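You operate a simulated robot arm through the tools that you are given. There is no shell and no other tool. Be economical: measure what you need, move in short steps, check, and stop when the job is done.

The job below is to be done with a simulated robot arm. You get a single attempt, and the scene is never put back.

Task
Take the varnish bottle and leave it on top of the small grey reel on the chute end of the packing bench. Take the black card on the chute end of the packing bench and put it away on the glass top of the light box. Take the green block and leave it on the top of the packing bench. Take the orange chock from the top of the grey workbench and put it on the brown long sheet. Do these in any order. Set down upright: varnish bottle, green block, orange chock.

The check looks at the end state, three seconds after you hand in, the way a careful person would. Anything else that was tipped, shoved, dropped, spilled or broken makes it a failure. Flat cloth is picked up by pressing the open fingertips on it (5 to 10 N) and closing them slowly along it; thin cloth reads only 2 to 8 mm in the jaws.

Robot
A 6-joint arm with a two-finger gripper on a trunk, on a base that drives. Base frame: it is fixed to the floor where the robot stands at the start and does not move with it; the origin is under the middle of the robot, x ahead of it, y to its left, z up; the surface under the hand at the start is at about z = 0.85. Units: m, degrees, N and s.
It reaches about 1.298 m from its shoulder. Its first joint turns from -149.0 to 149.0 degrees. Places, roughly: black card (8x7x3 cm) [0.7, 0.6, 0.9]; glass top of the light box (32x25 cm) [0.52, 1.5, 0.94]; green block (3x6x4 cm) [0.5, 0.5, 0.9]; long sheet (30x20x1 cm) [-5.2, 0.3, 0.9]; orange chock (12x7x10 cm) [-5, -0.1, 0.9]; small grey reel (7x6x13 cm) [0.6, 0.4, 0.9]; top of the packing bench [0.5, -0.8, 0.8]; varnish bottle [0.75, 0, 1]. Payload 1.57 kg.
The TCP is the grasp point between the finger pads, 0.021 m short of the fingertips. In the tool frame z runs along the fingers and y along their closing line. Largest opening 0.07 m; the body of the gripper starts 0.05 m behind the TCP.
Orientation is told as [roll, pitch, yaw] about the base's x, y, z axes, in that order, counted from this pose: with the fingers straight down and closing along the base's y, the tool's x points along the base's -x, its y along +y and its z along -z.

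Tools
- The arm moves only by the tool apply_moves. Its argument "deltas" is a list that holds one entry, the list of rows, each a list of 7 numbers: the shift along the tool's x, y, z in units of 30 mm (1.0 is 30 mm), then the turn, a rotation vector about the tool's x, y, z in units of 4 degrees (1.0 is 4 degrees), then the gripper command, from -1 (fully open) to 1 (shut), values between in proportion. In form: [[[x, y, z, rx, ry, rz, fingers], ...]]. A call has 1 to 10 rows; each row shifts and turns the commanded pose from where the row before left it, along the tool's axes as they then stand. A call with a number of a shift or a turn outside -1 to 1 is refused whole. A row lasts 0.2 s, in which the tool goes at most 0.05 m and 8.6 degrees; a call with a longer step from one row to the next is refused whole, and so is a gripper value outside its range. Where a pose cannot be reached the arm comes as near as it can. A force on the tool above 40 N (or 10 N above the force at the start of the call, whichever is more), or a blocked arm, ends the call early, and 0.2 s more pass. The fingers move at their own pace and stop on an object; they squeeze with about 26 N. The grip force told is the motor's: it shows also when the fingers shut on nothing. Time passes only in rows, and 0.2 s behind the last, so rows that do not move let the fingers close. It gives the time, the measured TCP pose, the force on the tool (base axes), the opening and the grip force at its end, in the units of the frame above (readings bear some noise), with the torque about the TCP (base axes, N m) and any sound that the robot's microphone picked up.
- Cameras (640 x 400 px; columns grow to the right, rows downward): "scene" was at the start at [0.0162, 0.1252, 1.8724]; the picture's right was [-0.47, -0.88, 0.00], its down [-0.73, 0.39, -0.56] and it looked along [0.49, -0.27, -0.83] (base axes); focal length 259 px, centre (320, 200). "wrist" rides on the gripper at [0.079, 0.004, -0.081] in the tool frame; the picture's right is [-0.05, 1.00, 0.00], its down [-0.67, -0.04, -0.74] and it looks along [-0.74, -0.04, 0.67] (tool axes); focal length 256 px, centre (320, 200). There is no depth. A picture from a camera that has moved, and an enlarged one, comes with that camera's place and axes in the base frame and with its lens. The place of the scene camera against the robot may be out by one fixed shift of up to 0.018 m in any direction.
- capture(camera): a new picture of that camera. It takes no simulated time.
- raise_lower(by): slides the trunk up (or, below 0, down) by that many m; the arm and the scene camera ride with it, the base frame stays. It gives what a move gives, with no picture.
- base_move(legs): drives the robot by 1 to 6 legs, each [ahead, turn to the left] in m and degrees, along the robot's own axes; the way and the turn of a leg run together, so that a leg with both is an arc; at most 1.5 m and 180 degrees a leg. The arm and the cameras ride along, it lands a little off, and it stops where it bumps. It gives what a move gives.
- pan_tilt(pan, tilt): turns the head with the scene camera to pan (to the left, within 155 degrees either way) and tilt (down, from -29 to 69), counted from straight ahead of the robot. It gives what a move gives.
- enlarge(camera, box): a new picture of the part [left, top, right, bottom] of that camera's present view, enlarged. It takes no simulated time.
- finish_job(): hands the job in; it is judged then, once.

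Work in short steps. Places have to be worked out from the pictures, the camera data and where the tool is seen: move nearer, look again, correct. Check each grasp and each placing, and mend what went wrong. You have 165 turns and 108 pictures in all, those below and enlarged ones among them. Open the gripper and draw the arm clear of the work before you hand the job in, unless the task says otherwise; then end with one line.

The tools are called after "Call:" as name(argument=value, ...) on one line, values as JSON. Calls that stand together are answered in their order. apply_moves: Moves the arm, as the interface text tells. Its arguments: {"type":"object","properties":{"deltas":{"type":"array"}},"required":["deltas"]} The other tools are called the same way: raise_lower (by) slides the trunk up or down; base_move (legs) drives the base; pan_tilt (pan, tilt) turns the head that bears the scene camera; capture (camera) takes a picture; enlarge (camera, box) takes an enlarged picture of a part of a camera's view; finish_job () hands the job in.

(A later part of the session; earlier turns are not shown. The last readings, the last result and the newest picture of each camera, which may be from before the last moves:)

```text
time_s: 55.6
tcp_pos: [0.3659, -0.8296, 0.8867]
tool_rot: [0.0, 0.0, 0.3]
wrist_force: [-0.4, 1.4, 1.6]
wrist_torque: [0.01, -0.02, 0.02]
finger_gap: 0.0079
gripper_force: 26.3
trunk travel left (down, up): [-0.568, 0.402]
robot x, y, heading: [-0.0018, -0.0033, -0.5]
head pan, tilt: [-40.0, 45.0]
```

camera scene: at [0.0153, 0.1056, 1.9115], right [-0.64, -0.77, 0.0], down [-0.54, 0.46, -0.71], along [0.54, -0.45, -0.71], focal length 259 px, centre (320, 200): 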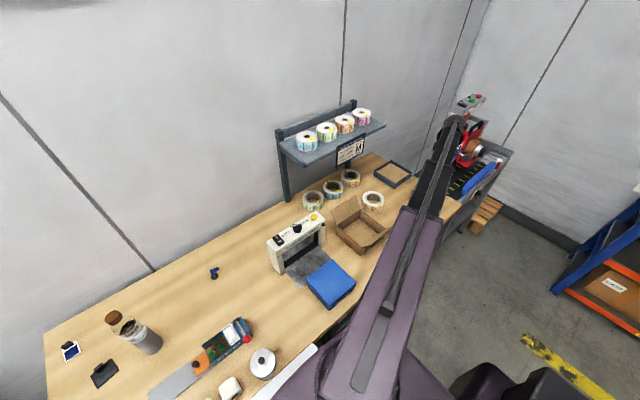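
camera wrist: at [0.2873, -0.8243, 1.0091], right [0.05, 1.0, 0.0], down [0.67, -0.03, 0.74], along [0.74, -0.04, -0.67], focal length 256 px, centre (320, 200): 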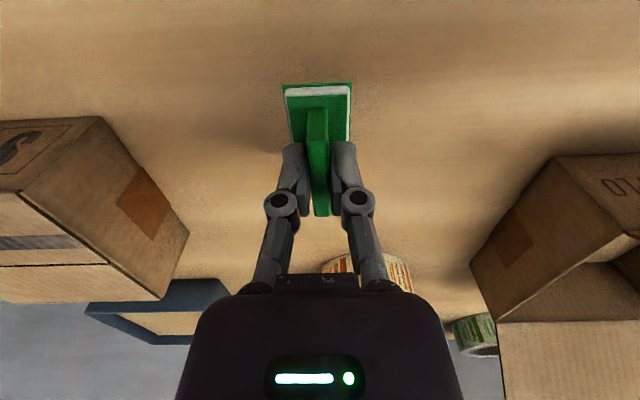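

Touching at 0.887, same as on pickup. Open partly and rise.

Call:
apply_moves(deltas=[[[0, 0, 0, 0, 0, 0, 0.5], [0, 0, 0, 0, 0, 0, 0.2], [0, 0, 0, 0, 0, 0, 0.2]]])

Call:
raise_lower(by=0.35)

Call:
capture(camera="wrist")

```text
time_s: 56.4
tcp_pos: [0.3651, -0.8292, 0.8872]
tool_rot: [-0.1, 0.0, 0.2]
wrist_force: [0.6, 0.2, 0.7]
wrist_torque: [-0.01, 0.0, 0.0]
finger_gap: 0.0282
gripper_force: 0.0
trunk travel left (down, up): [-0.568, 0.402]
robot x, y, heading: [0.0004, -0.0058, -0.0]
head pan, tilt: [-40.0, 45.0]
```

```text
time_s: 59.8
tcp_pos: [0.3661, -0.829, 1.2364]
tool_rot: [0.0, -0.1, 0.2]
wrist_force: [0.4, 0.1, 0.5]
wrist_torque: [0.01, -0.03, 0.02]
finger_gap: 0.028
gripper_force: 0.1
trunk travel left (down, up): [-0.918, 0.052]
robot x, y, heading: [-0.0002, -0.0042, -0.0]
head pan, tilt: [-40.0, 45.0]
```

```text
75 pictures are left
camera wrist: at [0.2873, -0.8244, 1.319], right [0.05, 1.0, 0.0], down [0.67, -0.03, 0.74], along [0.74, -0.04, -0.67], focal length 256 px, centre (320, 200)
```

wrist: 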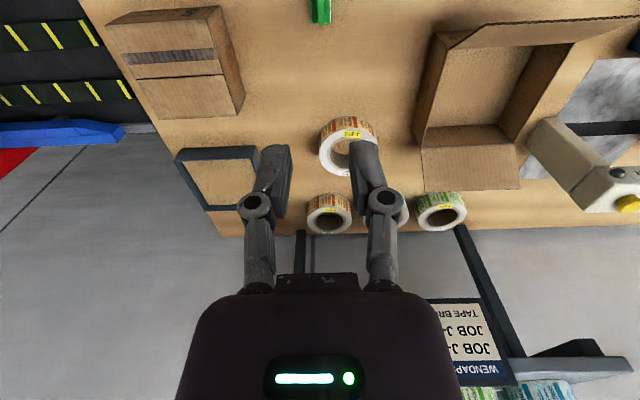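

Block placed. Return along the same path toward the card near (0.66, 0.556).

Call:
apply_moves(deltas=[[[-0.4, 0.97, 0, 0, 0, 0, -1], [-0.4, 0.97, 0, 0, 0, 0, -1], [-0.4, 0.97, 0, 0, 0, 0, -1], [-0.4, 0.97, 0, 0, 0, 0, -1], [-0.4, 0.97, 0, 0, 0, 0, -1], [-0.4, 0.97, 0, 0, 0, 0, -1], [-0.4, 0.97, 0, 0, 0, 0, -1], [-0.4, 0.97, 0, 0, 0, 0, -1], [-0.4, 0.97, 0, 0, 0, 0, -1], [-0.4, 0.97, 0, 0, 0, 0, -1]]])

Call:
apply_moves(deltas=[[[-0.4, 0.97, 0, 0, 0, 0, -1], [-0.4, 0.97, 0, 0, 0, 0, -1], [-0.4, 0.97, 0, 0, 0, 0, -1], [-0.4, 0.97, 0, 0, 0, 0, -1], [-0.4, 0.97, 0, 0, 0, 0, -1], [-0.2, 1, 0, 0, 0, 0, -1], [-0.2, 1, 0, 0, 0, 0, -1], [-0.2, 1, 0, 0, 0, 0, -1], [0, 1, 0, 0, 0, 0, -1], [0, 1, 0, 0, 0, 0, -1]]])

Call:
apply_moves(deltas=[[[0.1, 1, 0, 0, 0, 0, -1], [0.1, 1, 0, 0, 0, 0, -1], [0.1, 1, 0, 0, 0, 0, -1], [0.1, 1, 0, 0, 0, 0, -1], [0.1, 1, 0, 0, 0, 0, -1], [0.1, 1, 0, 0, 0, 0, -1], [0.1, 1, 0, 0, 0, 0, -1], [0.1, 1, 0, 0, 0, 0, -1], [0.1, 1, 0, 0, 0, 0, -1], [0.1, 1, 0, 0, 0, 0, -1]]])

Call:
apply_moves(deltas=[[[0, 1, 0, 0, 0, 0, -1], [0, 1, 0, 0, 0, 0, -1], [0, 1, 0, 0, 0, 0, -1], [0, 1, 0, 0, 0, 0, -1], [0, 1, 0, 0, 0, 0, -1], [0, 1, 0, 0, 0, 0, -1], [0, 1, 0, 0, 0, 0, -1], [0, 1, 0, 0, 0, 0, -1], [0, 1, 0, 0, 0, 0, -1], [0, 1, 0, 0, 0, 0, -1]]])

```text
time_s: 62.0
tcp_pos: [0.4847, -0.5367, 1.2361]
tool_rot: [0.1, 0.0, 0.2]
wrist_force: [0.7, 0.2, 0.2]
wrist_torque: [-0.02, 0.0, 0.02]
finger_gap: 0.0698
gripper_force: 0.1
trunk travel left (down, up): [-0.918, 0.052]
robot x, y, heading: [-0.0008, -0.0064, -0.0]
head pan, tilt: [-40.0, 45.0]
```

```text
time_s: 64.2
tcp_pos: [0.5622, -0.2424, 1.2362]
tool_rot: [0.0, 0.0, 0.2]
wrist_force: [-0.3, -0.9, -0.2]
wrist_torque: [0.01, -0.03, -0.05]
finger_gap: 0.0697
gripper_force: 0.0
trunk travel left (down, up): [-0.918, 0.052]
robot x, y, heading: [-0.0021, -0.0001, -0.3]
head pan, tilt: [-40.0, 45.0]
```

```text
time_s: 66.4
tcp_pos: [0.5333, 0.0594, 1.237]
tool_rot: [0.1, 0.1, 0.1]
wrist_force: [0.6, 0.3, -0.3]
wrist_torque: [-0.02, 0.0, 0.01]
finger_gap: 0.07
gripper_force: 0.0
trunk travel left (down, up): [-0.918, 0.052]
robot x, y, heading: [-0.0032, -0.002, 0.0]
head pan, tilt: [-40.0, 45.0]
```

```text
time_s: 68.6
tcp_pos: [0.5311, 0.3583, 1.2368]
tool_rot: [-0.1, -0.1, 0.1]
wrist_force: [-0.1, -0.3, -0.3]
wrist_torque: [-0.05, 0.0, 0.02]
finger_gap: 0.0702
gripper_force: 0.1
trunk travel left (down, up): [-0.918, 0.052]
robot x, y, heading: [-0.0011, -0.004, -0.1]
head pan, tilt: [-40.0, 45.0]
```

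Finish to (0.61, 0.555), lower to 1.08 and look.

Call:
apply_moves(deltas=[[[-0.2, 0.94, 0, 0, 0, 0, -1], [-0.2, 0.94, 0, 0, 0, 0, -1], [-0.2, 0.94, 0, 0, 0, 0, -1], [-0.4, 0.94, 0, 0, 0, 0, -1], [-0.5, 0.94, 0, 0, 0, 0, -1], [-0.5, 0.94, 0, 0, 0, 0, -1], [-0.6, 0.94, 0, 0, 0, 0, -1]]])

Call:
raise_lower(by=-0.15)

Call:
capture(camera="wrist")

Call:
enlarge(camera="wrist", box=[260, 20, 420, 120])

```text
time_s: 70.2
tcp_pos: [0.6084, 0.5565, 1.2372]
tool_rot: [0.0, 0.1, 0.0]
wrist_force: [-0.2, 0.3, 0.3]
wrist_torque: [0.0, 0.0, 0.0]
finger_gap: 0.0697
gripper_force: 0.1
trunk travel left (down, up): [-0.918, 0.052]
robot x, y, heading: [0.0007, -0.0049, -0.1]
head pan, tilt: [-40.0, 45.0]
```

```text
time_s: 72.0
tcp_pos: [0.6078, 0.5544, 1.0873]
tool_rot: [-0.1, -0.1, 0.3]
wrist_force: [0.8, 0.8, -0.1]
wrist_torque: [0.03, 0.0, -0.01]
finger_gap: 0.0701
gripper_force: 0.2
trunk travel left (down, up): [-0.768, 0.202]
robot x, y, heading: [-0.0006, -0.0069, 0.0]
head pan, tilt: [-40.0, 45.0]
```

```text
74 pictures are left
camera wrist: at [0.5279, 0.56, 1.1692], right [0.05, 1.0, 0.0], down [0.67, -0.03, 0.74], along [0.74, -0.04, -0.67], focal length 256 px, centre (320, 200)
```

wrist: 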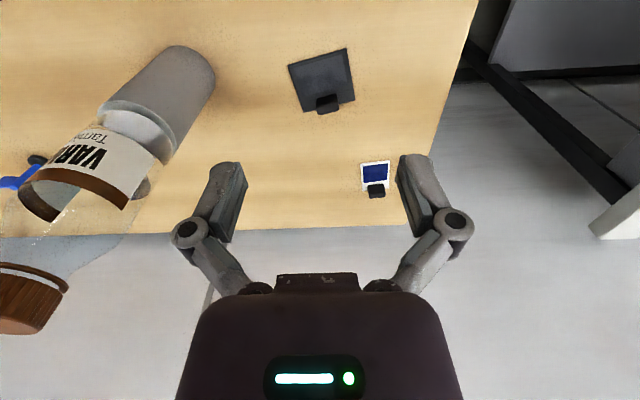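

```text
4.00 times, centred on (340, 70) of wrist
camera zoom: at [0.5279, 0.56, 1.1692], right [0.05, 1.0, 0.0], down [0.67, -0.03, 0.74], along [0.74, -0.04, -0.67], focal length 1024 px, centre (240, 720)
```

zoom: 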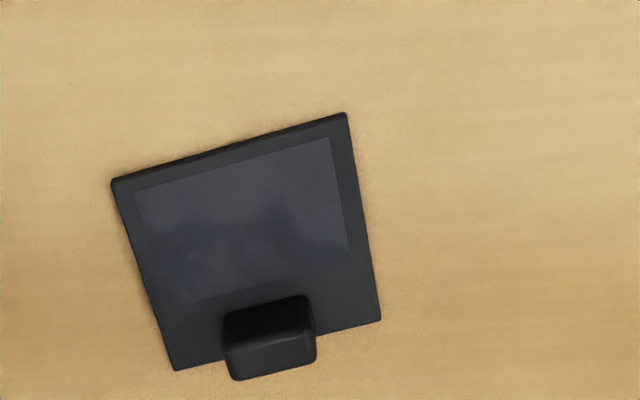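

The card's handle top is at about (0.684, 0.560), card yaw ≈ +12.5°. The arm beam would pass close by the bottle from here, so I raise up and drive the base to about (-0.2, 0.6), which also brings the light box within reach.

Call:
raise_lower(by=0.19)

Call:
base_move(legs=[[-0.25, 0], [0, 90], [0.58, 0], [0, -90]])

Call:
pan_tilt(pan=10, tilt=45)

Call:
capture(camera="scene")

Call:
capture(camera="wrist")

```text
time_s: 74.1
tcp_pos: [0.607, 0.5542, 1.2762]
tool_rot: [0.0, 0.0, 0.2]
wrist_force: [0.1, -0.5, 0.9]
wrist_torque: [0.01, 0.01, 0.0]
finger_gap: 0.0698
gripper_force: 0.1
trunk travel left (down, up): [-0.958, 0.012]
robot x, y, heading: [0.0011, -0.0015, -0.3]
head pan, tilt: [-40.0, 45.0]
```

```text
time_s: 91.2
tcp_pos: [0.3592, 1.1307, 1.2755]
tool_rot: [-0.1, 0.0, -0.5]
wrist_force: [-0.2, 0.2, 0.4]
wrist_torque: [0.0, -0.03, -0.01]
finger_gap: 0.0703
gripper_force: 0.0
trunk travel left (down, up): [-0.958, 0.012]
robot x, y, heading: [-0.2525, 0.5707, -0.4]
head pan, tilt: [-40.0, 45.0]
```

```text
time_s: 92.4
tcp_pos: [0.3587, 1.1292, 1.2769]
tool_rot: [0.0, 0.1, -0.5]
wrist_force: [0.3, -1.2, 0.2]
wrist_torque: [-0.01, 0.0, 0.0]
finger_gap: 0.0699
gripper_force: 0.1
trunk travel left (down, up): [-0.958, 0.012]
robot x, y, heading: [-0.2551, 0.5692, -0.4]
head pan, tilt: [10.0, 45.0]
```

```text
72 pictures are left
camera scene: at [-0.2199, 0.7467, 1.9315], right [0.17, -0.99, 0.0], down [-0.7, -0.12, -0.71], along [0.7, 0.12, -0.71], focal length 259 px, centre (320, 200)
```

scene: 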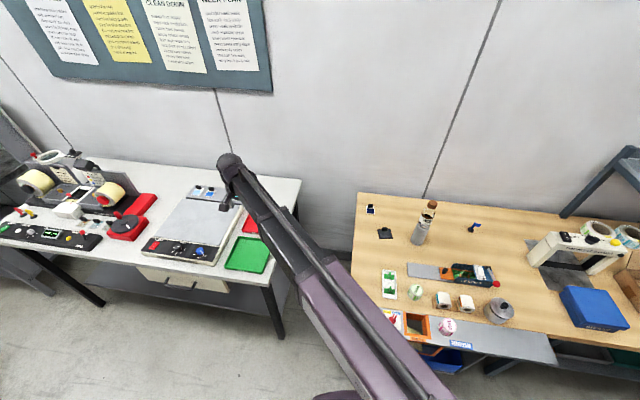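

```text
71 pictures are left
camera wrist: at [0.2795, 1.1355, 1.3591], right [0.06, 1.0, 0.0], down [0.67, -0.04, 0.74], along [0.74, -0.05, -0.67], focal length 256 px, centre (320, 200)
```

wrist: 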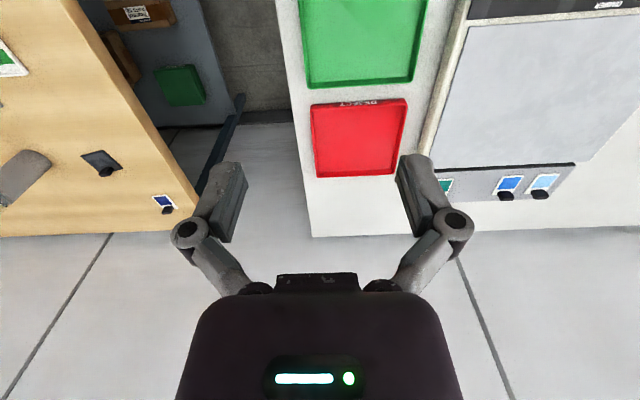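

Everything still standing. Move arm to the card: (0.61, 0.56).

Call:
apply_moves(deltas=[[[-0.44, -1, 0, 0, 0, 0, -1], [-0.44, -1, 0, 0, 0, 0, -1], [-0.44, -1, 0, 0, 0, 0, -1], [-0.44, -1, 0, 0, 0, 0, -1], [-0.44, -1, 0, 0, 0, 0, -1], [-0.44, -1, 0, 0, 0, 0, -1], [-0.44, -1, 0, 0, 0, 0, -1], [-0.44, -1, 0, 0, 0, 0, -1], [-0.44, -1, 0, 0, 0, 0, -1], [-0.44, -1, 0, 0, 0, 0, -1]]])

Call:
apply_moves(deltas=[[[-0.44, -1, 0, 0, 0, -0.78, -1], [-0.44, -1, 0, 0, 0, -0.78, -1], [-0.24, -1, 0, 0, 0, -0.78, -1], [-0.24, -1, 0, 0, 0, -0.78, -1], [-0.24, -1, 0, 0, 0, 0, -1], [-0.24, -1, 0, 0, 0, 0, -1], [-0.24, -1, 0, 0, 0, 0, -1], [-0.24, -1, 0, 0, 0, 0, -1]]])

Call:
raise_lower(by=-0.24)

Call:
capture(camera="wrist")

```text
time_s: 94.6
tcp_pos: [0.4897, 0.8285, 1.2759]
tool_rot: [0.1, -0.1, -0.4]
wrist_force: [-0.3, -0.1, -0.3]
wrist_torque: [0.02, 0.01, 0.01]
finger_gap: 0.07
gripper_force: 0.1
trunk travel left (down, up): [-0.958, 0.012]
robot x, y, heading: [-0.2538, 0.5693, -0.1]
head pan, tilt: [10.0, 45.0]
```

```text
time_s: 96.4
tcp_pos: [0.5914, 0.598, 1.2767]
tool_rot: [0.0, 0.0, 12.1]
wrist_force: [0.2, 0.9, -0.1]
wrist_torque: [-0.02, 0.02, 0.0]
finger_gap: 0.0702
gripper_force: 0.0
trunk travel left (down, up): [-0.958, 0.012]
robot x, y, heading: [-0.256, 0.5705, -0.5]
head pan, tilt: [10.0, 45.0]
```

```text
time_s: 98.9
tcp_pos: [0.5917, 0.5995, 1.0366]
tool_rot: [0.0, 0.0, 12.0]
wrist_force: [0.2, -0.3, 0.3]
wrist_torque: [-0.02, -0.01, 0.01]
finger_gap: 0.0702
gripper_force: 0.0
trunk travel left (down, up): [-0.718, 0.252]
robot x, y, heading: [-0.2575, 0.5657, -0.6]
head pan, tilt: [10.0, 45.0]
```

```text
70 pictures are left
camera wrist: at [0.5125, 0.5877, 1.1191], right [-0.16, 0.99, 0.0], down [0.66, 0.1, 0.74], along [0.74, 0.12, -0.67], focal length 256 px, centre (320, 200)
```

wrist: 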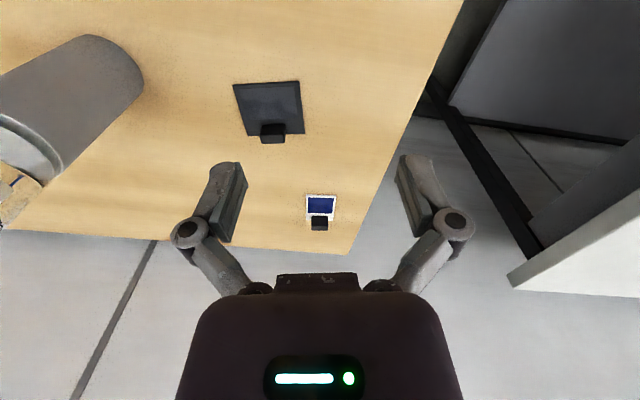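

Handle top confirmed at about (0.685, 0.562). Align and lower to ~0.93.

Call:
apply_moves(deltas=[[[-0.93, -0.63, 0, 0, 0, 0, -1], [-0.93, -0.63, 0, 0, 0, 0, -1], [-0.93, -0.63, 0, 0, 0, 0, -1], [0, 0, 0, 0, 0, 0, -1]]])

Call:
raise_lower(by=-0.1)

Call:
capture(camera="wrist")

```text
time_s: 99.9
tcp_pos: [0.684, 0.5616, 1.0367]
tool_rot: [0.1, 0.0, 12.0]
wrist_force: [0.4, 0.2, 0.3]
wrist_torque: [0.01, 0.01, 0.01]
finger_gap: 0.0699
gripper_force: 0.3
trunk travel left (down, up): [-0.718, 0.252]
robot x, y, heading: [-0.2558, 0.571, -0.3]
head pan, tilt: [10.0, 45.0]
```

```text
time_s: 101.2
tcp_pos: [0.6841, 0.5612, 0.9379]
tool_rot: [0.0, 0.0, 12.1]
wrist_force: [0.0, 0.7, 0.5]
wrist_torque: [0.01, 0.0, 0.02]
finger_gap: 0.07
gripper_force: 0.1
trunk travel left (down, up): [-0.618, 0.352]
robot x, y, heading: [-0.2512, 0.5709, -0.3]
head pan, tilt: [10.0, 45.0]
```

```text
69 pictures are left
camera wrist: at [0.6058, 0.551, 1.0192], right [-0.16, 0.99, 0.0], down [0.66, 0.1, 0.74], along [0.74, 0.12, -0.67], focal length 256 px, centre (320, 200)
```

wrist: 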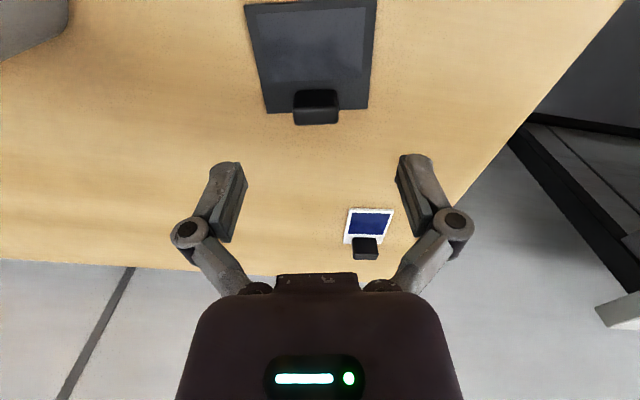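

Aligned. Lower to 0.876 and close.

Call:
raise_lower(by=-0.061)

Call:
apply_moves(deltas=[[[-0.08, 0, 0, 0, 0, 0, 0], [0, 0, 0, 0, 0, 0, 1], [0, 0, 0, 0, 0, 0, 1], [0, 0, 0, 0, 0, 0, 1], [0, 0, 0, 0, 0, 0, 1]]])

Call:
capture(camera="wrist")

```text
time_s: 102.2
tcp_pos: [0.6841, 0.5621, 0.8752]
tool_rot: [0.0, 0.0, 12.0]
wrist_force: [0.4, 0.0, 0.5]
wrist_torque: [-0.02, 0.01, 0.03]
finger_gap: 0.07
gripper_force: 0.1
trunk travel left (down, up): [-0.557, 0.413]
robot x, y, heading: [-0.2538, 0.569, -0.4]
head pan, tilt: [10.0, 45.0]
```

```text
time_s: 103.4
tcp_pos: [0.6857, 0.5624, 0.8767]
tool_rot: [0.1, 0.1, 12.0]
wrist_force: [-0.3, -0.7, 2.2]
wrist_torque: [-0.04, 0.03, 0.01]
finger_gap: 0.0269
gripper_force: 26.0
trunk travel left (down, up): [-0.557, 0.413]
robot x, y, heading: [-0.2533, 0.5666, -0.4]
head pan, tilt: [10.0, 45.0]
```

```text
68 pictures are left
camera wrist: at [0.6084, 0.5513, 0.9583], right [-0.16, 0.99, 0.0], down [0.66, 0.1, 0.75], along [0.74, 0.12, -0.67], focal length 256 px, centre (320, 200)
```

wrist: 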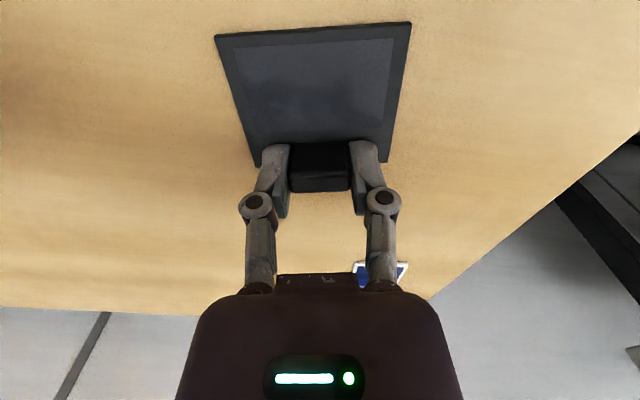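

Gripped (27 mm). Lift and carry to the light box, target TCP (0.53, 1.45).

Call:
raise_lower(by=0.34)

Call:
apply_moves(deltas=[[[-0.04, 1, 0, 0, 0, 0, 1], [-0.04, 1, 0, 0, 0, 0, 1], [-0.04, 1, 0, 0, 0, 0, 1], [-0.04, 1, 0, 0, 0, 0, 1], [-0.04, 1, 0, 0, 0, 0, 1], [-0.04, 1, 0, 0, 0, 0, 1], [-0.04, 1, 0, 0, 0, 0, 1], [-0.04, 1, 0, 0, 0, 0, 1], [-0.04, 1, 0, 0, 0, 0, 1], [-0.04, 1, 0, 0, 0, 0, 1]]])

Call:
apply_moves(deltas=[[[-0.04, 1, 0, 0, 0, 0, 1], [-0.04, 1, 0, 0, 0, 0, 1], [-0.04, 1, 0, 0, 0, 0, 1], [-0.04, 1, 0, 0, 0, 0, 1], [-0.04, 1, 0, 0, 0, 0, 1], [-0.04, 1, 0, 0, 0, 0, 1], [-0.04, 1, 0, 0, 0, 0, 1], [-0.04, 1, 0, 0, 0, 0, 1], [-0.04, 1, 0, 0, 0, 0, 1], [-0.04, 1, 0, 0, 0, 0, 1]]])

Call:
apply_moves(deltas=[[[-0.04, 1, 0, 0, 0, 0, 1], [-0.04, 1, 0, 0, 0, 0, 1], [-0.04, 1, 0, 0, 0, 0, 1], [-0.04, 1, 0, 0, 0, 0, 1], [-0.04, 1, 0, 0, 0, 0, 1], [-0.04, 1, 0, 0, 0, 0, 1], [-0.04, 1, 0, 0, 0, 0, 1], [-0.04, 1, 0, 0, 0, 0, 1], [-0.04, 1, 0, 0, 0, 0, 1], [-0.04, 1, 0, 0, 0, 0, 1]]])

Call:
capture(camera="wrist")

Call:
capture(camera="scene")

```text
time_s: 106.8
tcp_pos: [0.6874, 0.5622, 1.2165]
tool_rot: [0.0, 0.0, 12.0]
wrist_force: [-0.3, 0.4, 0.4]
wrist_torque: [-0.02, 0.04, 0.03]
finger_gap: 0.0268
gripper_force: 26.1
trunk travel left (down, up): [-0.897, 0.073]
robot x, y, heading: [-0.2541, 0.5718, -0.4]
head pan, tilt: [10.0, 45.0]
```

```text
time_s: 109.0
tcp_pos: [0.6369, 0.8598, 1.2151]
tool_rot: [0.0, 0.0, 12.0]
wrist_force: [0.1, -0.2, 0.4]
wrist_torque: [-0.06, -0.06, 0.0]
finger_gap: 0.0269
gripper_force: 26.1
trunk travel left (down, up): [-0.897, 0.073]
robot x, y, heading: [-0.2519, 0.57, -0.3]
head pan, tilt: [10.0, 45.0]
```

```text
time_s: 111.2
tcp_pos: [0.5847, 1.1542, 1.2154]
tool_rot: [0.0, 0.0, 12.0]
wrist_force: [0.4, -0.1, 0.3]
wrist_torque: [-0.02, -0.02, -0.01]
finger_gap: 0.0267
gripper_force: 25.7
trunk travel left (down, up): [-0.897, 0.073]
robot x, y, heading: [-0.2579, 0.5711, -0.4]
head pan, tilt: [10.0, 45.0]
```

```text
time_s: 113.4
tcp_pos: [0.5105, 1.4219, 1.2148]
tool_rot: [-0.1, -0.1, 12.0]
wrist_force: [-0.2, 0.8, 0.1]
wrist_torque: [-0.01, -0.02, -0.01]
finger_gap: 0.0264
gripper_force: 26.7
out of reach, approached as far as the arm can: row 9, 10
trunk travel left (down, up): [-0.897, 0.073]
robot x, y, heading: [-0.2542, 0.5685, -0.5]
head pan, tilt: [10.0, 45.0]
```

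```text
67 pictures are left
camera wrist: at [0.4319, 1.4111, 1.2977], right [-0.16, 0.99, 0.0], down [0.66, 0.1, 0.75], along [0.74, 0.12, -0.67], focal length 256 px, centre (320, 200)
```

wrist: 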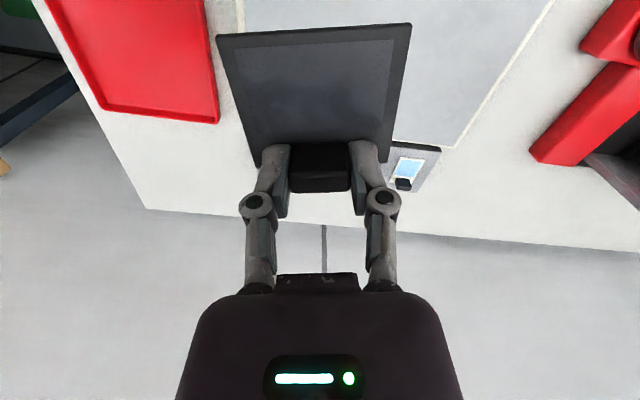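

```text
66 pictures are left
camera scene: at [-0.2202, 0.7476, 1.8704], right [0.17, -0.99, 0.0], down [-0.7, -0.12, -0.71], along [0.7, 0.12, -0.71], focal length 259 px, centre (320, 200)
```

scene: 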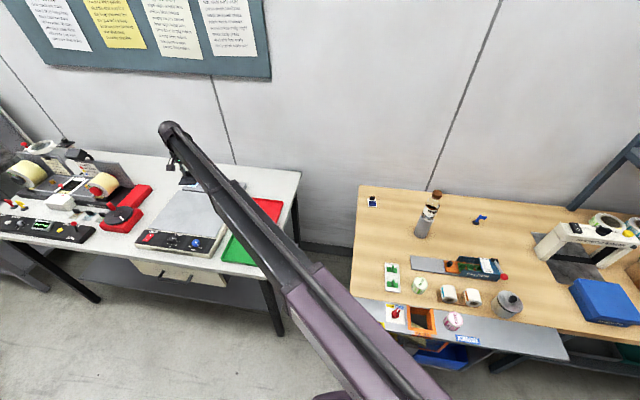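

TCP is over (0.51, 1.42); the glass spans about x 0.39–0.65, y 1.335–1.675, so the card fits. Lower to ~1.0 and check.

Call:
raise_lower(by=-0.21)

Call:
capture(camera="wrist")

Call:
enlarge(camera="scene", box=[100, 80, 320, 280])

```text
time_s: 115.6
tcp_pos: [0.5102, 1.4216, 1.0048]
tool_rot: [0.1, -0.1, 12.0]
wrist_force: [0.1, -0.4, -0.5]
wrist_torque: [0.02, 0.02, 0.03]
finger_gap: 0.0267
gripper_force: 25.6
trunk travel left (down, up): [-0.687, 0.283]
robot x, y, heading: [-0.2551, 0.5667, -0.3]
head pan, tilt: [10.0, 45.0]
```

```text
65 pictures are left
camera wrist: at [0.4322, 1.4104, 1.088], right [-0.16, 0.99, 0.0], down [0.66, 0.1, 0.75], along [0.74, 0.12, -0.67], focal length 256 px, centre (320, 200)
```

wrist: 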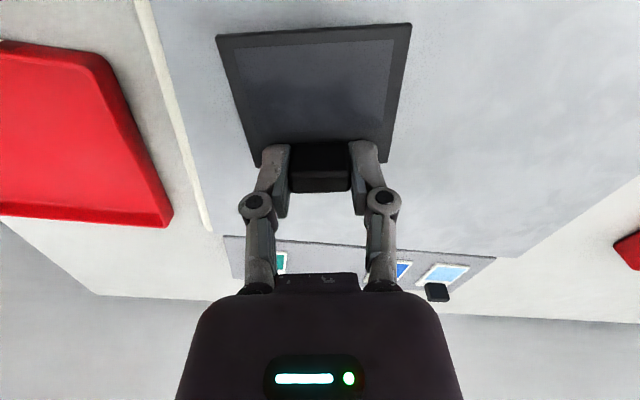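

```text
2.00 times, centred on (210, 180) of scene
camera zoom: at [-0.22, 0.7468, 1.6605], right [0.17, -0.99, 0.0], down [-0.7, -0.12, -0.71], along [0.7, 0.12, -0.71], focal length 518 px, centre (540, 240)
```

zoom: 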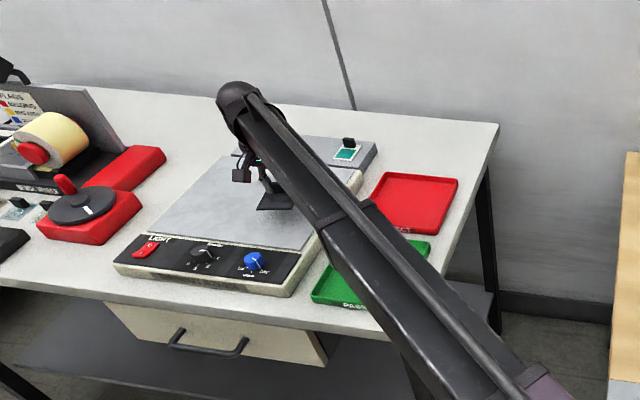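

Card is over the glass. Lower in steps to touch.

Call:
raise_lower(by=-0.028)

Call:
raise_lower(by=-0.006)

```text
time_s: 116.3
tcp_pos: [0.5103, 1.4217, 0.9774]
tool_rot: [0.1, 0.0, 12.0]
wrist_force: [0.5, 0.5, -0.3]
wrist_torque: [0.01, -0.03, -0.01]
finger_gap: 0.0268
gripper_force: 26.3
trunk travel left (down, up): [-0.659, 0.311]
robot x, y, heading: [-0.254, 0.5686, -0.5]
head pan, tilt: [10.0, 45.0]
```

```text
time_s: 116.9
tcp_pos: [0.5107, 1.4236, 0.9722]
tool_rot: [0.0, -0.1, 12.0]
wrist_force: [0.1, -0.4, -0.1]
wrist_torque: [-0.02, 0.01, 0.0]
finger_gap: 0.0269
gripper_force: 25.8
trunk travel left (down, up): [-0.653, 0.317]
robot x, y, heading: [-0.2543, 0.5666, -0.4]
head pan, tilt: [10.0, 45.0]
```

No contact yet; keep stepping.

Call:
raise_lower(by=-0.004)

Call:
raise_lower(by=-0.003)

Call:
enlarge(camera="wrist", box=[180, 0, 440, 170])

```text
time_s: 117.4
tcp_pos: [0.5101, 1.4219, 0.9686]
tool_rot: [0.0, -0.2, 12.1]
wrist_force: [-1.5, -0.7, 1.8]
wrist_torque: [0.0, 0.09, 0.0]
finger_gap: 0.0269
gripper_force: 25.6
trunk travel left (down, up): [-0.649, 0.321]
robot x, y, heading: [-0.2555, 0.5699, -0.3]
head pan, tilt: [10.0, 45.0]
```

```text
time_s: 118.0
tcp_pos: [0.5096, 1.4215, 0.9651]
tool_rot: [0.1, -0.2, 12.0]
wrist_force: [2.8, 3.7, 17.1]
wrist_torque: [0.06, -0.02, -0.02]
finger_gap: 0.0267
gripper_force: 26.0
trunk travel left (down, up): [-0.646, 0.324]
robot x, y, heading: [-0.2548, 0.5723, -0.3]
head pan, tilt: [10.0, 45.0]
```

```text
2.35 times, centred on (310, 85) of wrist
camera zoom: at [0.4314, 1.4097, 1.0486], right [-0.16, 0.99, 0.0], down [0.66, 0.1, 0.75], along [0.74, 0.12, -0.66], focal length 602 px, centre (344, 471)
```

zoom: 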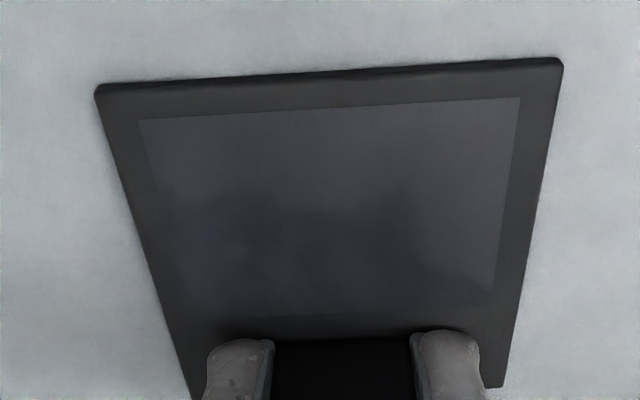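

Contact on the glass. Ease 3 mm, open, rise.

Call:
raise_lower(by=0.003)

Call:
apply_moves(deltas=[[[0, 0, 0, 0, 0, 0, 0], [0, 0, 0, 0, 0, 0, -0.5], [0, 0, 0, 0, 0, 0, -0.7], [0, 0, 0, 0, 0, 0, -0.7]]])

Call:
raise_lower(by=0.28)

Call:
enlarge(camera="wrist", box=[100, 0, 500, 200])

```text
time_s: 118.5
tcp_pos: [0.511, 1.4209, 0.9685]
tool_rot: [0.0, 0.0, 12.0]
wrist_force: [-0.2, 0.7, 0.0]
wrist_torque: [0.01, -0.03, 0.01]
finger_gap: 0.0268
gripper_force: 25.9
trunk travel left (down, up): [-0.649, 0.321]
robot x, y, heading: [-0.2556, 0.5686, -0.1]
head pan, tilt: [10.0, 45.0]
```

```text
time_s: 119.5
tcp_pos: [0.5112, 1.4218, 0.9668]
tool_rot: [0.1, -0.1, 12.0]
wrist_force: [-1.0, -0.2, -0.7]
wrist_torque: [-0.01, 0.01, 0.01]
finger_gap: 0.0594
gripper_force: 0.1
trunk travel left (down, up): [-0.649, 0.321]
robot x, y, heading: [-0.2534, 0.5698, -0.8]
head pan, tilt: [10.0, 45.0]
```

```text
time_s: 122.3
tcp_pos: [0.5103, 1.4222, 1.2473]
tool_rot: [0.1, 0.0, 12.0]
wrist_force: [0.4, 0.1, 0.6]
wrist_torque: [0.0, 0.01, 0.0]
finger_gap: 0.0597
gripper_force: 0.2
trunk travel left (down, up): [-0.929, 0.041]
robot x, y, heading: [-0.2538, 0.5708, -0.1]
head pan, tilt: [10.0, 45.0]
```

```text
1.60 times, centred on (300, 100) of wrist
camera zoom: at [0.4322, 1.4105, 1.3298], right [-0.16, 0.99, 0.0], down [0.66, 0.1, 0.75], along [0.74, 0.12, -0.67], focal length 410 px, centre (352, 360)
```

zoom: 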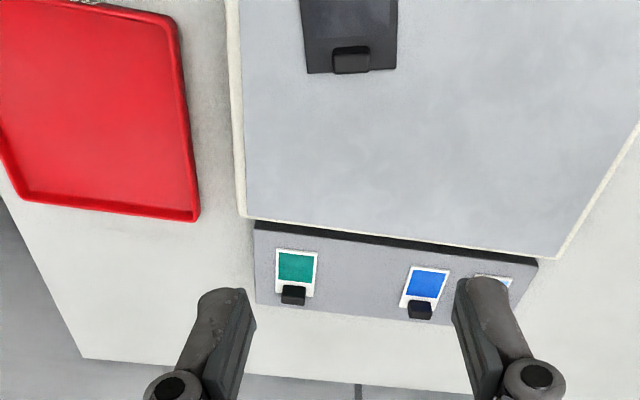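

Card lies on the glass. Now retract the arm ahead of the robot for the drive to the grey workbench.

Call:
apply_moves(deltas=[[[0.47, -0.97, 0, 0, 0, 0, -1], [0.47, -0.97, 0, 0, 0, 0, -1], [0.47, -0.97, 0, 0, 0, 0, -1], [0.47, -0.97, 0, 0, 0, 0, -1], [0.47, -0.97, 0, 0, 0, 0, -1], [0.47, -0.97, 0, 0, 0, 0, -1], [0.47, -0.97, 0, 0, 0, 0, -1], [0.47, -0.97, 0, 0, 0, 0, -1], [0.47, -0.97, 0, 0, 0, 0, -1], [0.47, -0.97, 0, 0, 0, 0, -1]]])

Call:
apply_moves(deltas=[[[0.47, -0.97, 0, 0, 0, 0, -1], [0.47, -0.97, 0, 0, 0, 0, -1], [0.47, -0.97, 0, 0, 0, 0, -1], [0.47, -0.97, 0, 0, 0, 0, -1], [0.47, -0.97, 0, 0, 0, 0, -1], [0.47, -0.97, 0, 0, 0, 0, -1], [0.47, -0.97, 0, 0, 0, 0, -1], [0.47, -0.97, 0, 0, 0, 0, -1], [0.47, -0.97, 0, 0, 0, 0, -1], [0.47, -0.97, 0, 0, 0, 0, -1]]])

Call:
apply_moves(deltas=[[[0.47, -0.97, 0, 0, 0, 0, -1], [0.47, -0.97, 0, 0, 0, 0, -1], [0.47, -0.97, 0, 0, 0, 0, -1], [0.47, -0.97, 0, 0, 0, 0, -1], [0.47, -0.97, 0, 0, 0, 0, -1], [0.47, -0.97, 0, 0, 0, 0, -1], [0, 0, 0, 0, 0, 1, -1], [0, 0, 0, 0, 0, 1, -1], [0, 0, 0, 0, 0, 1, -1]]])

Call:
pan_tilt(pan=150, tilt=30)

Call:
capture(camera="scene")

```text
time_s: 124.5
tcp_pos: [0.4336, 1.1046, 1.249]
tool_rot: [0.1, -0.2, 12.0]
wrist_force: [0.3, 0.3, 0.7]
wrist_torque: [0.0, -0.01, 0.02]
finger_gap: 0.0699
gripper_force: 0.0
trunk travel left (down, up): [-0.929, 0.041]
robot x, y, heading: [-0.2552, 0.5724, -0.7]
head pan, tilt: [10.0, 45.0]
```

```text
time_s: 126.7
tcp_pos: [0.3539, 0.7952, 1.2473]
tool_rot: [0.1, -0.2, 11.9]
wrist_force: [-0.1, -0.2, 0.2]
wrist_torque: [-0.01, -0.02, -0.04]
finger_gap: 0.0699
gripper_force: 0.0
trunk travel left (down, up): [-0.929, 0.041]
robot x, y, heading: [-0.2526, 0.5694, -0.6]
head pan, tilt: [10.0, 45.0]
```

```text
time_s: 128.7
tcp_pos: [0.3106, 0.606, 1.2471]
tool_rot: [0.1, -0.1, -0.1]
wrist_force: [-0.3, 0.5, 0.6]
wrist_torque: [-0.02, 0.02, 0.02]
finger_gap: 0.07
gripper_force: 0.1
trunk travel left (down, up): [-0.929, 0.041]
robot x, y, heading: [-0.2556, 0.5692, -0.4]
head pan, tilt: [10.0, 45.0]
```

```text
time_s: 130.9
tcp_pos: [0.3107, 0.6051, 1.2473]
tool_rot: [0.1, -0.1, 0.0]
wrist_force: [0.1, 0.2, 0.2]
wrist_torque: [0.0, -0.01, 0.0]
finger_gap: 0.07
gripper_force: 0.1
trunk travel left (down, up): [-0.929, 0.041]
robot x, y, heading: [-0.2546, 0.5675, -0.3]
head pan, tilt: [150.0, 30.0]
```

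```text
61 pictures are left
camera scene: at [-0.3782, 0.779, 1.9251], right [0.51, 0.86, 0.0], down [0.43, -0.25, -0.87], along [-0.75, 0.44, -0.5], focal length 259 px, centre (320, 200)
```

scene: 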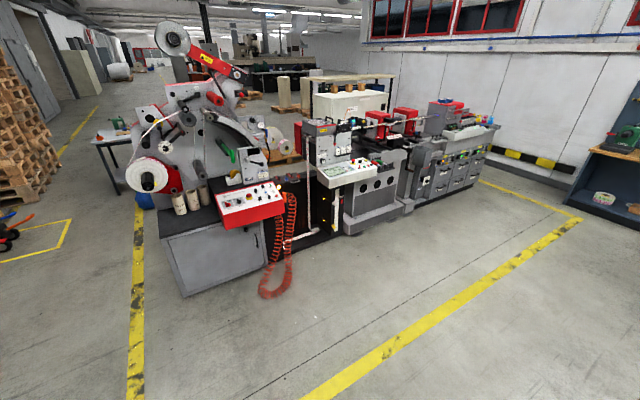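

Corridor between press (y>0.53) and pallet area is clear around y≈-0.3. Drive: turn, go to (-1.4,-0.3), face -x, advance to x≈-2.9.

Call:
base_move(legs=[[0, -143], [1.44, 0], [0, -37], [1.4, 0]])

Call:
pan_tilt(pan=0, tilt=30)

Call:
capture(camera="scene")

```text
time_s: 147.4
tcp_pos: [-1.7273, -0.5886, 1.2463]
tool_rot: [0.1, 0.0, -142.1]
wrist_force: [-0.9, -1.1, 0.9]
wrist_torque: [0.01, 0.0, -0.03]
finger_gap: 0.07
gripper_force: 0.2
trunk travel left (down, up): [-0.929, 0.041]
robot x, y, heading: [-1.3094, -0.2065, -139.7]
head pan, tilt: [150.0, 30.0]
stopped in leg 2: the robot was blocked; the commanded pose is now the measured one
```

```text
time_s: 149.8
tcp_pos: [-1.7252, -0.5896, 1.2477]
tool_rot: [0.1, 0.0, -142.0]
wrist_force: [-0.4, -0.8, 0.0]
wrist_torque: [0.01, 0.01, -0.01]
finger_gap: 0.07
gripper_force: 0.1
trunk travel left (down, up): [-0.929, 0.041]
robot x, y, heading: [-1.3073, -0.2085, -139.8]
head pan, tilt: [0.0, 30.0]
```

```text
60 pictures are left
camera scene: at [-1.2331, -0.3747, 1.9251], right [-0.65, 0.76, 0.0], down [0.38, 0.32, -0.87], along [-0.66, -0.56, -0.5], focal length 259 px, centre (320, 200)
```

scene: 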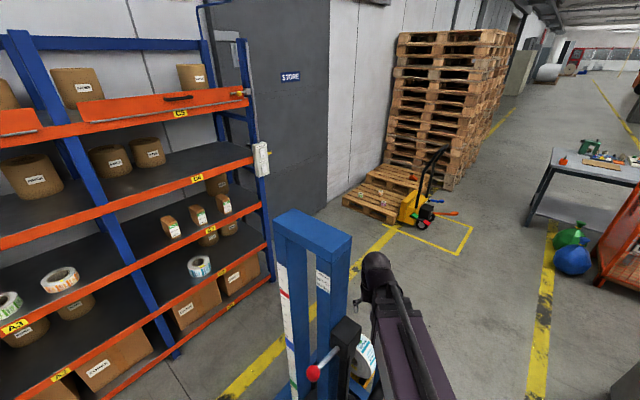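

I was blocked near a blue roll lifter. Back off a bit and look at it before choosing a path further toward +y.

Call:
base_move(legs=[[-0.25, 0]])

Call:
pan_tilt(pan=-5, tilt=50)

Call:
capture(camera="scene")

```text
time_s: 151.9
tcp_pos: [-1.5359, -0.4243, 1.2479]
tool_rot: [0.0, -0.1, -142.3]
wrist_force: [-0.1, -0.9, 0.3]
wrist_torque: [-0.02, -0.01, 0.02]
finger_gap: 0.0701
gripper_force: 0.1
trunk travel left (down, up): [-0.929, 0.041]
robot x, y, heading: [-1.1147, -0.0439, -140.0]
head pan, tilt: [0.0, 30.0]
```

```text
time_s: 152.7
tcp_pos: [-1.5366, -0.4244, 1.2477]
tool_rot: [0.1, 0.0, -142.2]
wrist_force: [-0.1, -0.6, 0.0]
wrist_torque: [-0.01, 0.02, 0.0]
finger_gap: 0.0701
gripper_force: 0.1
trunk travel left (down, up): [-0.929, 0.041]
robot x, y, heading: [-1.114, -0.0452, -139.6]
head pan, tilt: [-5.0, 50.0]
```

```text
59 pictures are left
camera scene: at [-1.0362, -0.1979, 1.8956], right [-0.57, 0.82, 0.0], down [0.63, 0.44, -0.64], along [-0.53, -0.37, -0.77], focal length 259 px, centre (320, 200)
```

scene: 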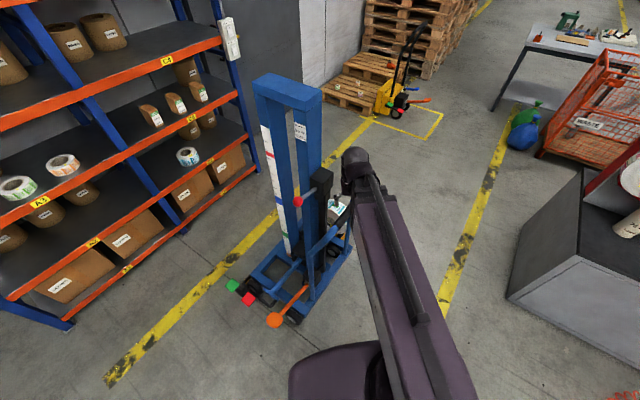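

The lifter stands as before. Turn to face -x and drive along y≈-0.03.

Call:
base_move(legs=[[0, -40.5], [1.4, 0]])

Call:
pan_tilt(pan=0, tilt=35)

Call:
capture(camera="scene")

```text
time_s: 164.1
tcp_pos: [-3.091, -0.0595, 1.2475]
tool_rot: [0.1, -0.1, 177.8]
wrist_force: [-0.1, -0.3, 0.7]
wrist_torque: [0.0, 0.02, 0.01]
finger_gap: 0.0702
gripper_force: 0.1
trunk travel left (down, up): [-0.929, 0.041]
robot x, y, heading: [-2.5245, -0.0412, -180.0]
head pan, tilt: [-5.0, 50.0]
```

```text
time_s: 164.9
tcp_pos: [-3.0917, -0.061, 1.2482]
tool_rot: [0.2, -0.1, 177.7]
wrist_force: [-0.2, -0.2, -0.1]
wrist_torque: [0.01, 0.0, 0.01]
finger_gap: 0.07
gripper_force: 0.0
trunk travel left (down, up): [-0.929, 0.041]
robot x, y, heading: [-2.5247, -0.0358, -179.9]
head pan, tilt: [0.0, 35.0]
```

```text
58 pictures are left
camera scene: at [-2.5701, -0.2154, 1.9172], right [0.0, 1.0, 0.0], down [0.57, 0.0, -0.82], along [-0.82, 0.0, -0.57], focal length 259 px, centre (320, 200)
```

scene: 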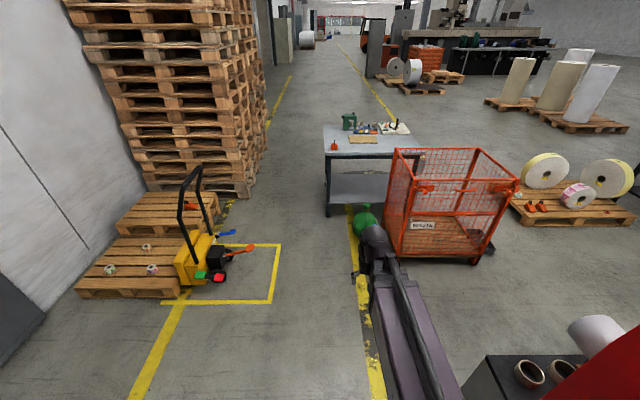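

The chock is at the near left of the workbench at about (-5.0,-0.07), the brown sheet behind at right. Bags stand in front at y≈0.1–0.4, the jack at y<-0.85; I drive to (-4.15,-0.37).

Call:
base_move(legs=[[0, 11.5], [1.4, 0], [0, -11.5], [0.26, 0]])

Call:
pan_tilt(pan=-20, tilt=45)

Call:
capture(camera="scene")

```text
time_s: 177.0
tcp_pos: [-4.6997, -0.3452, 1.2467]
tool_rot: [0.1, 0.0, 178.1]
wrist_force: [-0.6, 0.0, -0.6]
wrist_torque: [0.03, -0.03, 0.0]
finger_gap: 0.0703
gripper_force: 0.1
trunk travel left (down, up): [-0.929, 0.041]
robot x, y, heading: [-4.1325, -0.3183, -179.1]
head pan, tilt: [0.0, 35.0]
```

```text
time_s: 177.9
tcp_pos: [-4.699, -0.3458, 1.2479]
tool_rot: [0.2, -0.1, 178.2]
wrist_force: [-0.5, -0.3, 0.0]
wrist_torque: [0.01, 0.0, 0.0]
finger_gap: 0.0697
gripper_force: 0.0
trunk travel left (down, up): [-0.929, 0.041]
robot x, y, heading: [-4.1335, -0.318, -179.3]
head pan, tilt: [-20.0, 45.0]
```

```text
57 pictures are left
camera scene: at [-4.164, -0.4715, 1.9025], right [0.33, 0.94, 0.0], down [0.67, -0.23, -0.71], along [-0.67, 0.23, -0.71], focal length 259 px, centre (320, 200)
```

scene: 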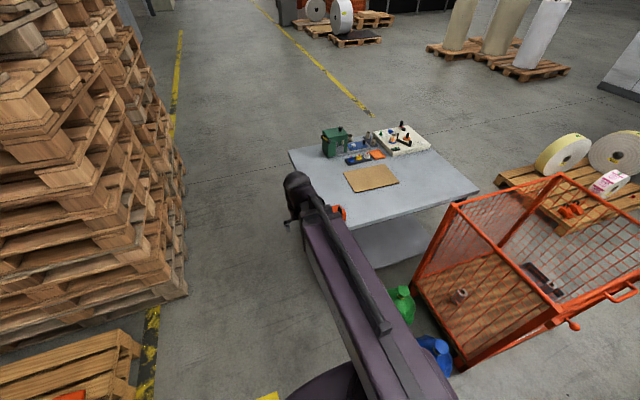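

Sheet centre ≈(-5.23, 0.23). Advance 0.13 m for reach, then look with the wrist camera at the chock.

Call:
base_move(legs=[[0.13, 0]])

Call:
capture(camera="wrist")

```text
time_s: 179.3
tcp_pos: [-4.831, -0.3468, 1.2473]
tool_rot: [0.0, 0.0, 178.1]
wrist_force: [-0.6, 0.6, 0.7]
wrist_torque: [-0.02, -0.03, -0.05]
finger_gap: 0.0699
gripper_force: 0.0
trunk travel left (down, up): [-0.929, 0.041]
robot x, y, heading: [-4.2636, -0.3266, -179.4]
head pan, tilt: [-20.0, 45.0]
```

```text
56 pictures are left
camera wrist: at [-4.7515, -0.3526, 1.3294], right [-0.09, -1.0, 0.0], down [-0.66, 0.06, 0.74], along [-0.74, 0.06, -0.67], focal length 256 px, centre (320, 200)
```

wrist: 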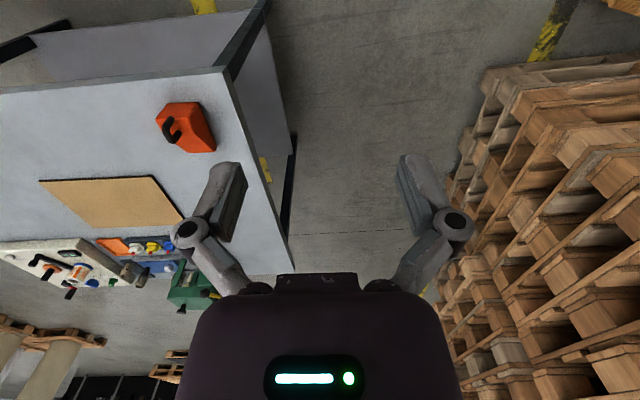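

Zoom in on the chock.

Call:
enlarge(camera="wrist", box=[120, 70, 260, 180])

Call:
enlarge(camera="scene", box=[240, 110, 440, 260])

```text
3.64 times, centred on (190, 125) of wrist
camera zoom: at [-4.7515, -0.3526, 1.3294], right [-0.09, -1.0, 0.0], down [-0.66, 0.06, 0.74], along [-0.74, 0.06, -0.67], focal length 931 px, centre (793, 473)
```

zoom: 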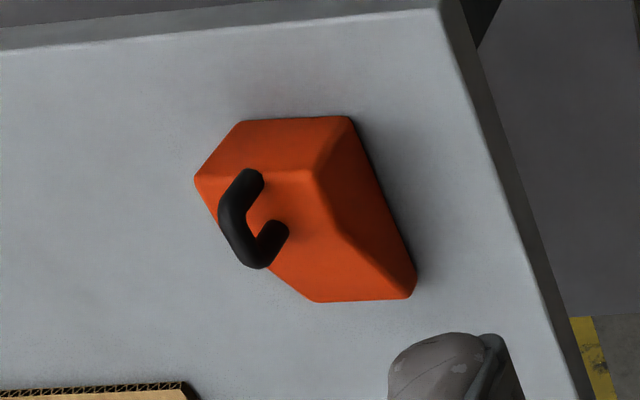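

```text
2.67 times, centred on (340, 185) of scene
camera zoom: at [-4.297, -0.4728, 1.9024], right [0.33, 0.94, 0.0], down [0.67, -0.23, -0.71], along [-0.67, 0.23, -0.71], focal length 690 px, centre (267, 240)
```

zoom: 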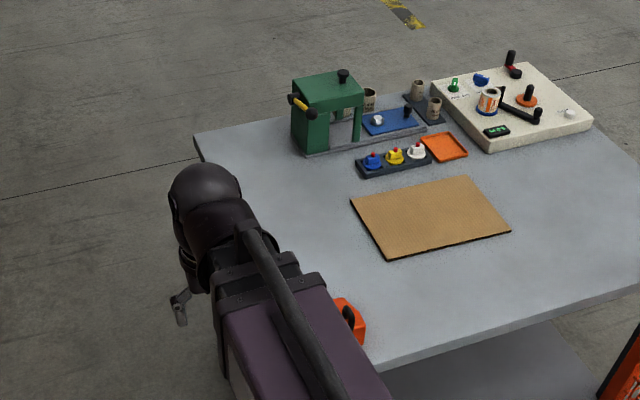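

Move closer over the chock and look again.

Call:
apply_moves(deltas=[[[-0.3, -0.98, 0, 0, 0, 0, -1], [-0.3, -0.98, 0, 0, 0, 0, -1], [-0.3, -0.98, 0, 0, 0, 0, -1], [-0.3, -0.98, 0, 0, 0, 0, -1], [-0.3, -0.98, 0, 0, 0, 0, -1], [-0.3, -0.98, 0, 0, 0, 0, -1], [-0.3, -0.98, 0, 0, 0, 0, -1], [-0.3, -0.98, 0, 0, 0, 0, -1], [-0.3, -0.98, 0, 0, 0, 0, -1]]])

Call:
capture(camera="wrist")

Call:
enlarge(camera="scene", box=[260, 170, 400, 280])

```text
time_s: 181.3
tcp_pos: [-4.903, -0.079, 1.2469]
tool_rot: [0.2, -0.1, 178.0]
wrist_force: [0.3, -0.2, 0.3]
wrist_torque: [0.0, -0.02, 0.0]
finger_gap: 0.07
gripper_force: 0.1
trunk travel left (down, up): [-0.929, 0.041]
robot x, y, heading: [-4.2639, -0.3241, -179.5]
head pan, tilt: [-20.0, 45.0]
```

```text
53 pictures are left
camera wrist: at [-4.8232, -0.084, 1.3298], right [-0.09, -1.0, 0.0], down [-0.66, 0.06, 0.75], along [-0.74, 0.06, -0.67], focal length 256 px, centre (320, 200)
```

wrist: 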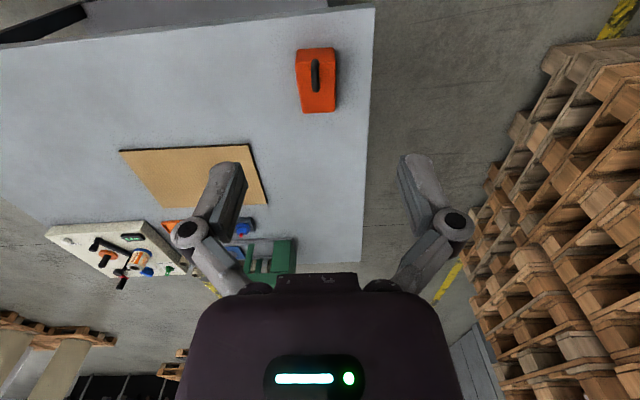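

```text
3.64 times, centred on (330, 225) of scene
camera zoom: at [-4.2951, -0.4719, 1.9026], right [0.33, 0.94, 0.0], down [0.67, -0.23, -0.71], along [-0.67, 0.23, -0.71], focal length 941 px, centre (284, 109)
```

zoom: 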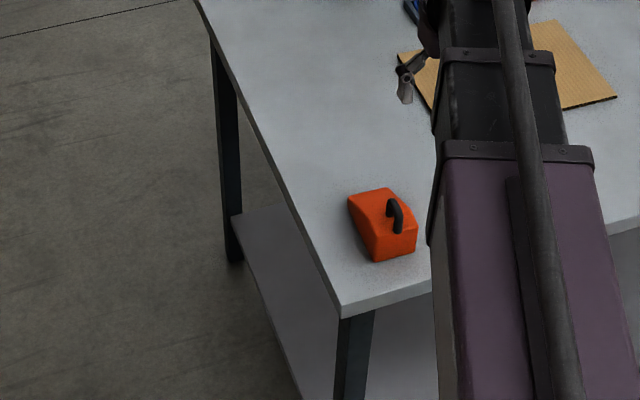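

The handle arch runs along x, suiting the finger direction. Lower 0.13 and refine.

Call:
raise_lower(by=-0.13)

Call:
enlarge(camera="wrist", box=[220, 30, 420, 155])

```text
time_s: 182.9
tcp_pos: [-4.9034, -0.0792, 1.1177]
tool_rot: [0.0, -0.1, 178.1]
wrist_force: [-0.1, -1.1, 1.1]
wrist_torque: [-0.03, 0.01, -0.05]
finger_gap: 0.07
gripper_force: 0.0
trunk travel left (down, up): [-0.799, 0.171]
robot x, y, heading: [-4.2668, -0.3249, -179.1]
head pan, tilt: [-20.0, 45.0]
```

```text
3.20 times, centred on (320, 92) of wrist
camera zoom: at [-4.8227, -0.0852, 1.2001], right [-0.09, -1.0, 0.0], down [-0.66, 0.06, 0.75], along [-0.74, 0.06, -0.67], focal length 819 px, centre (320, 544)
```

zoom: 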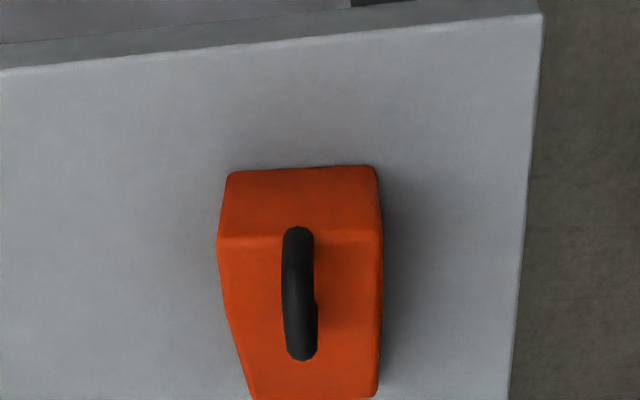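

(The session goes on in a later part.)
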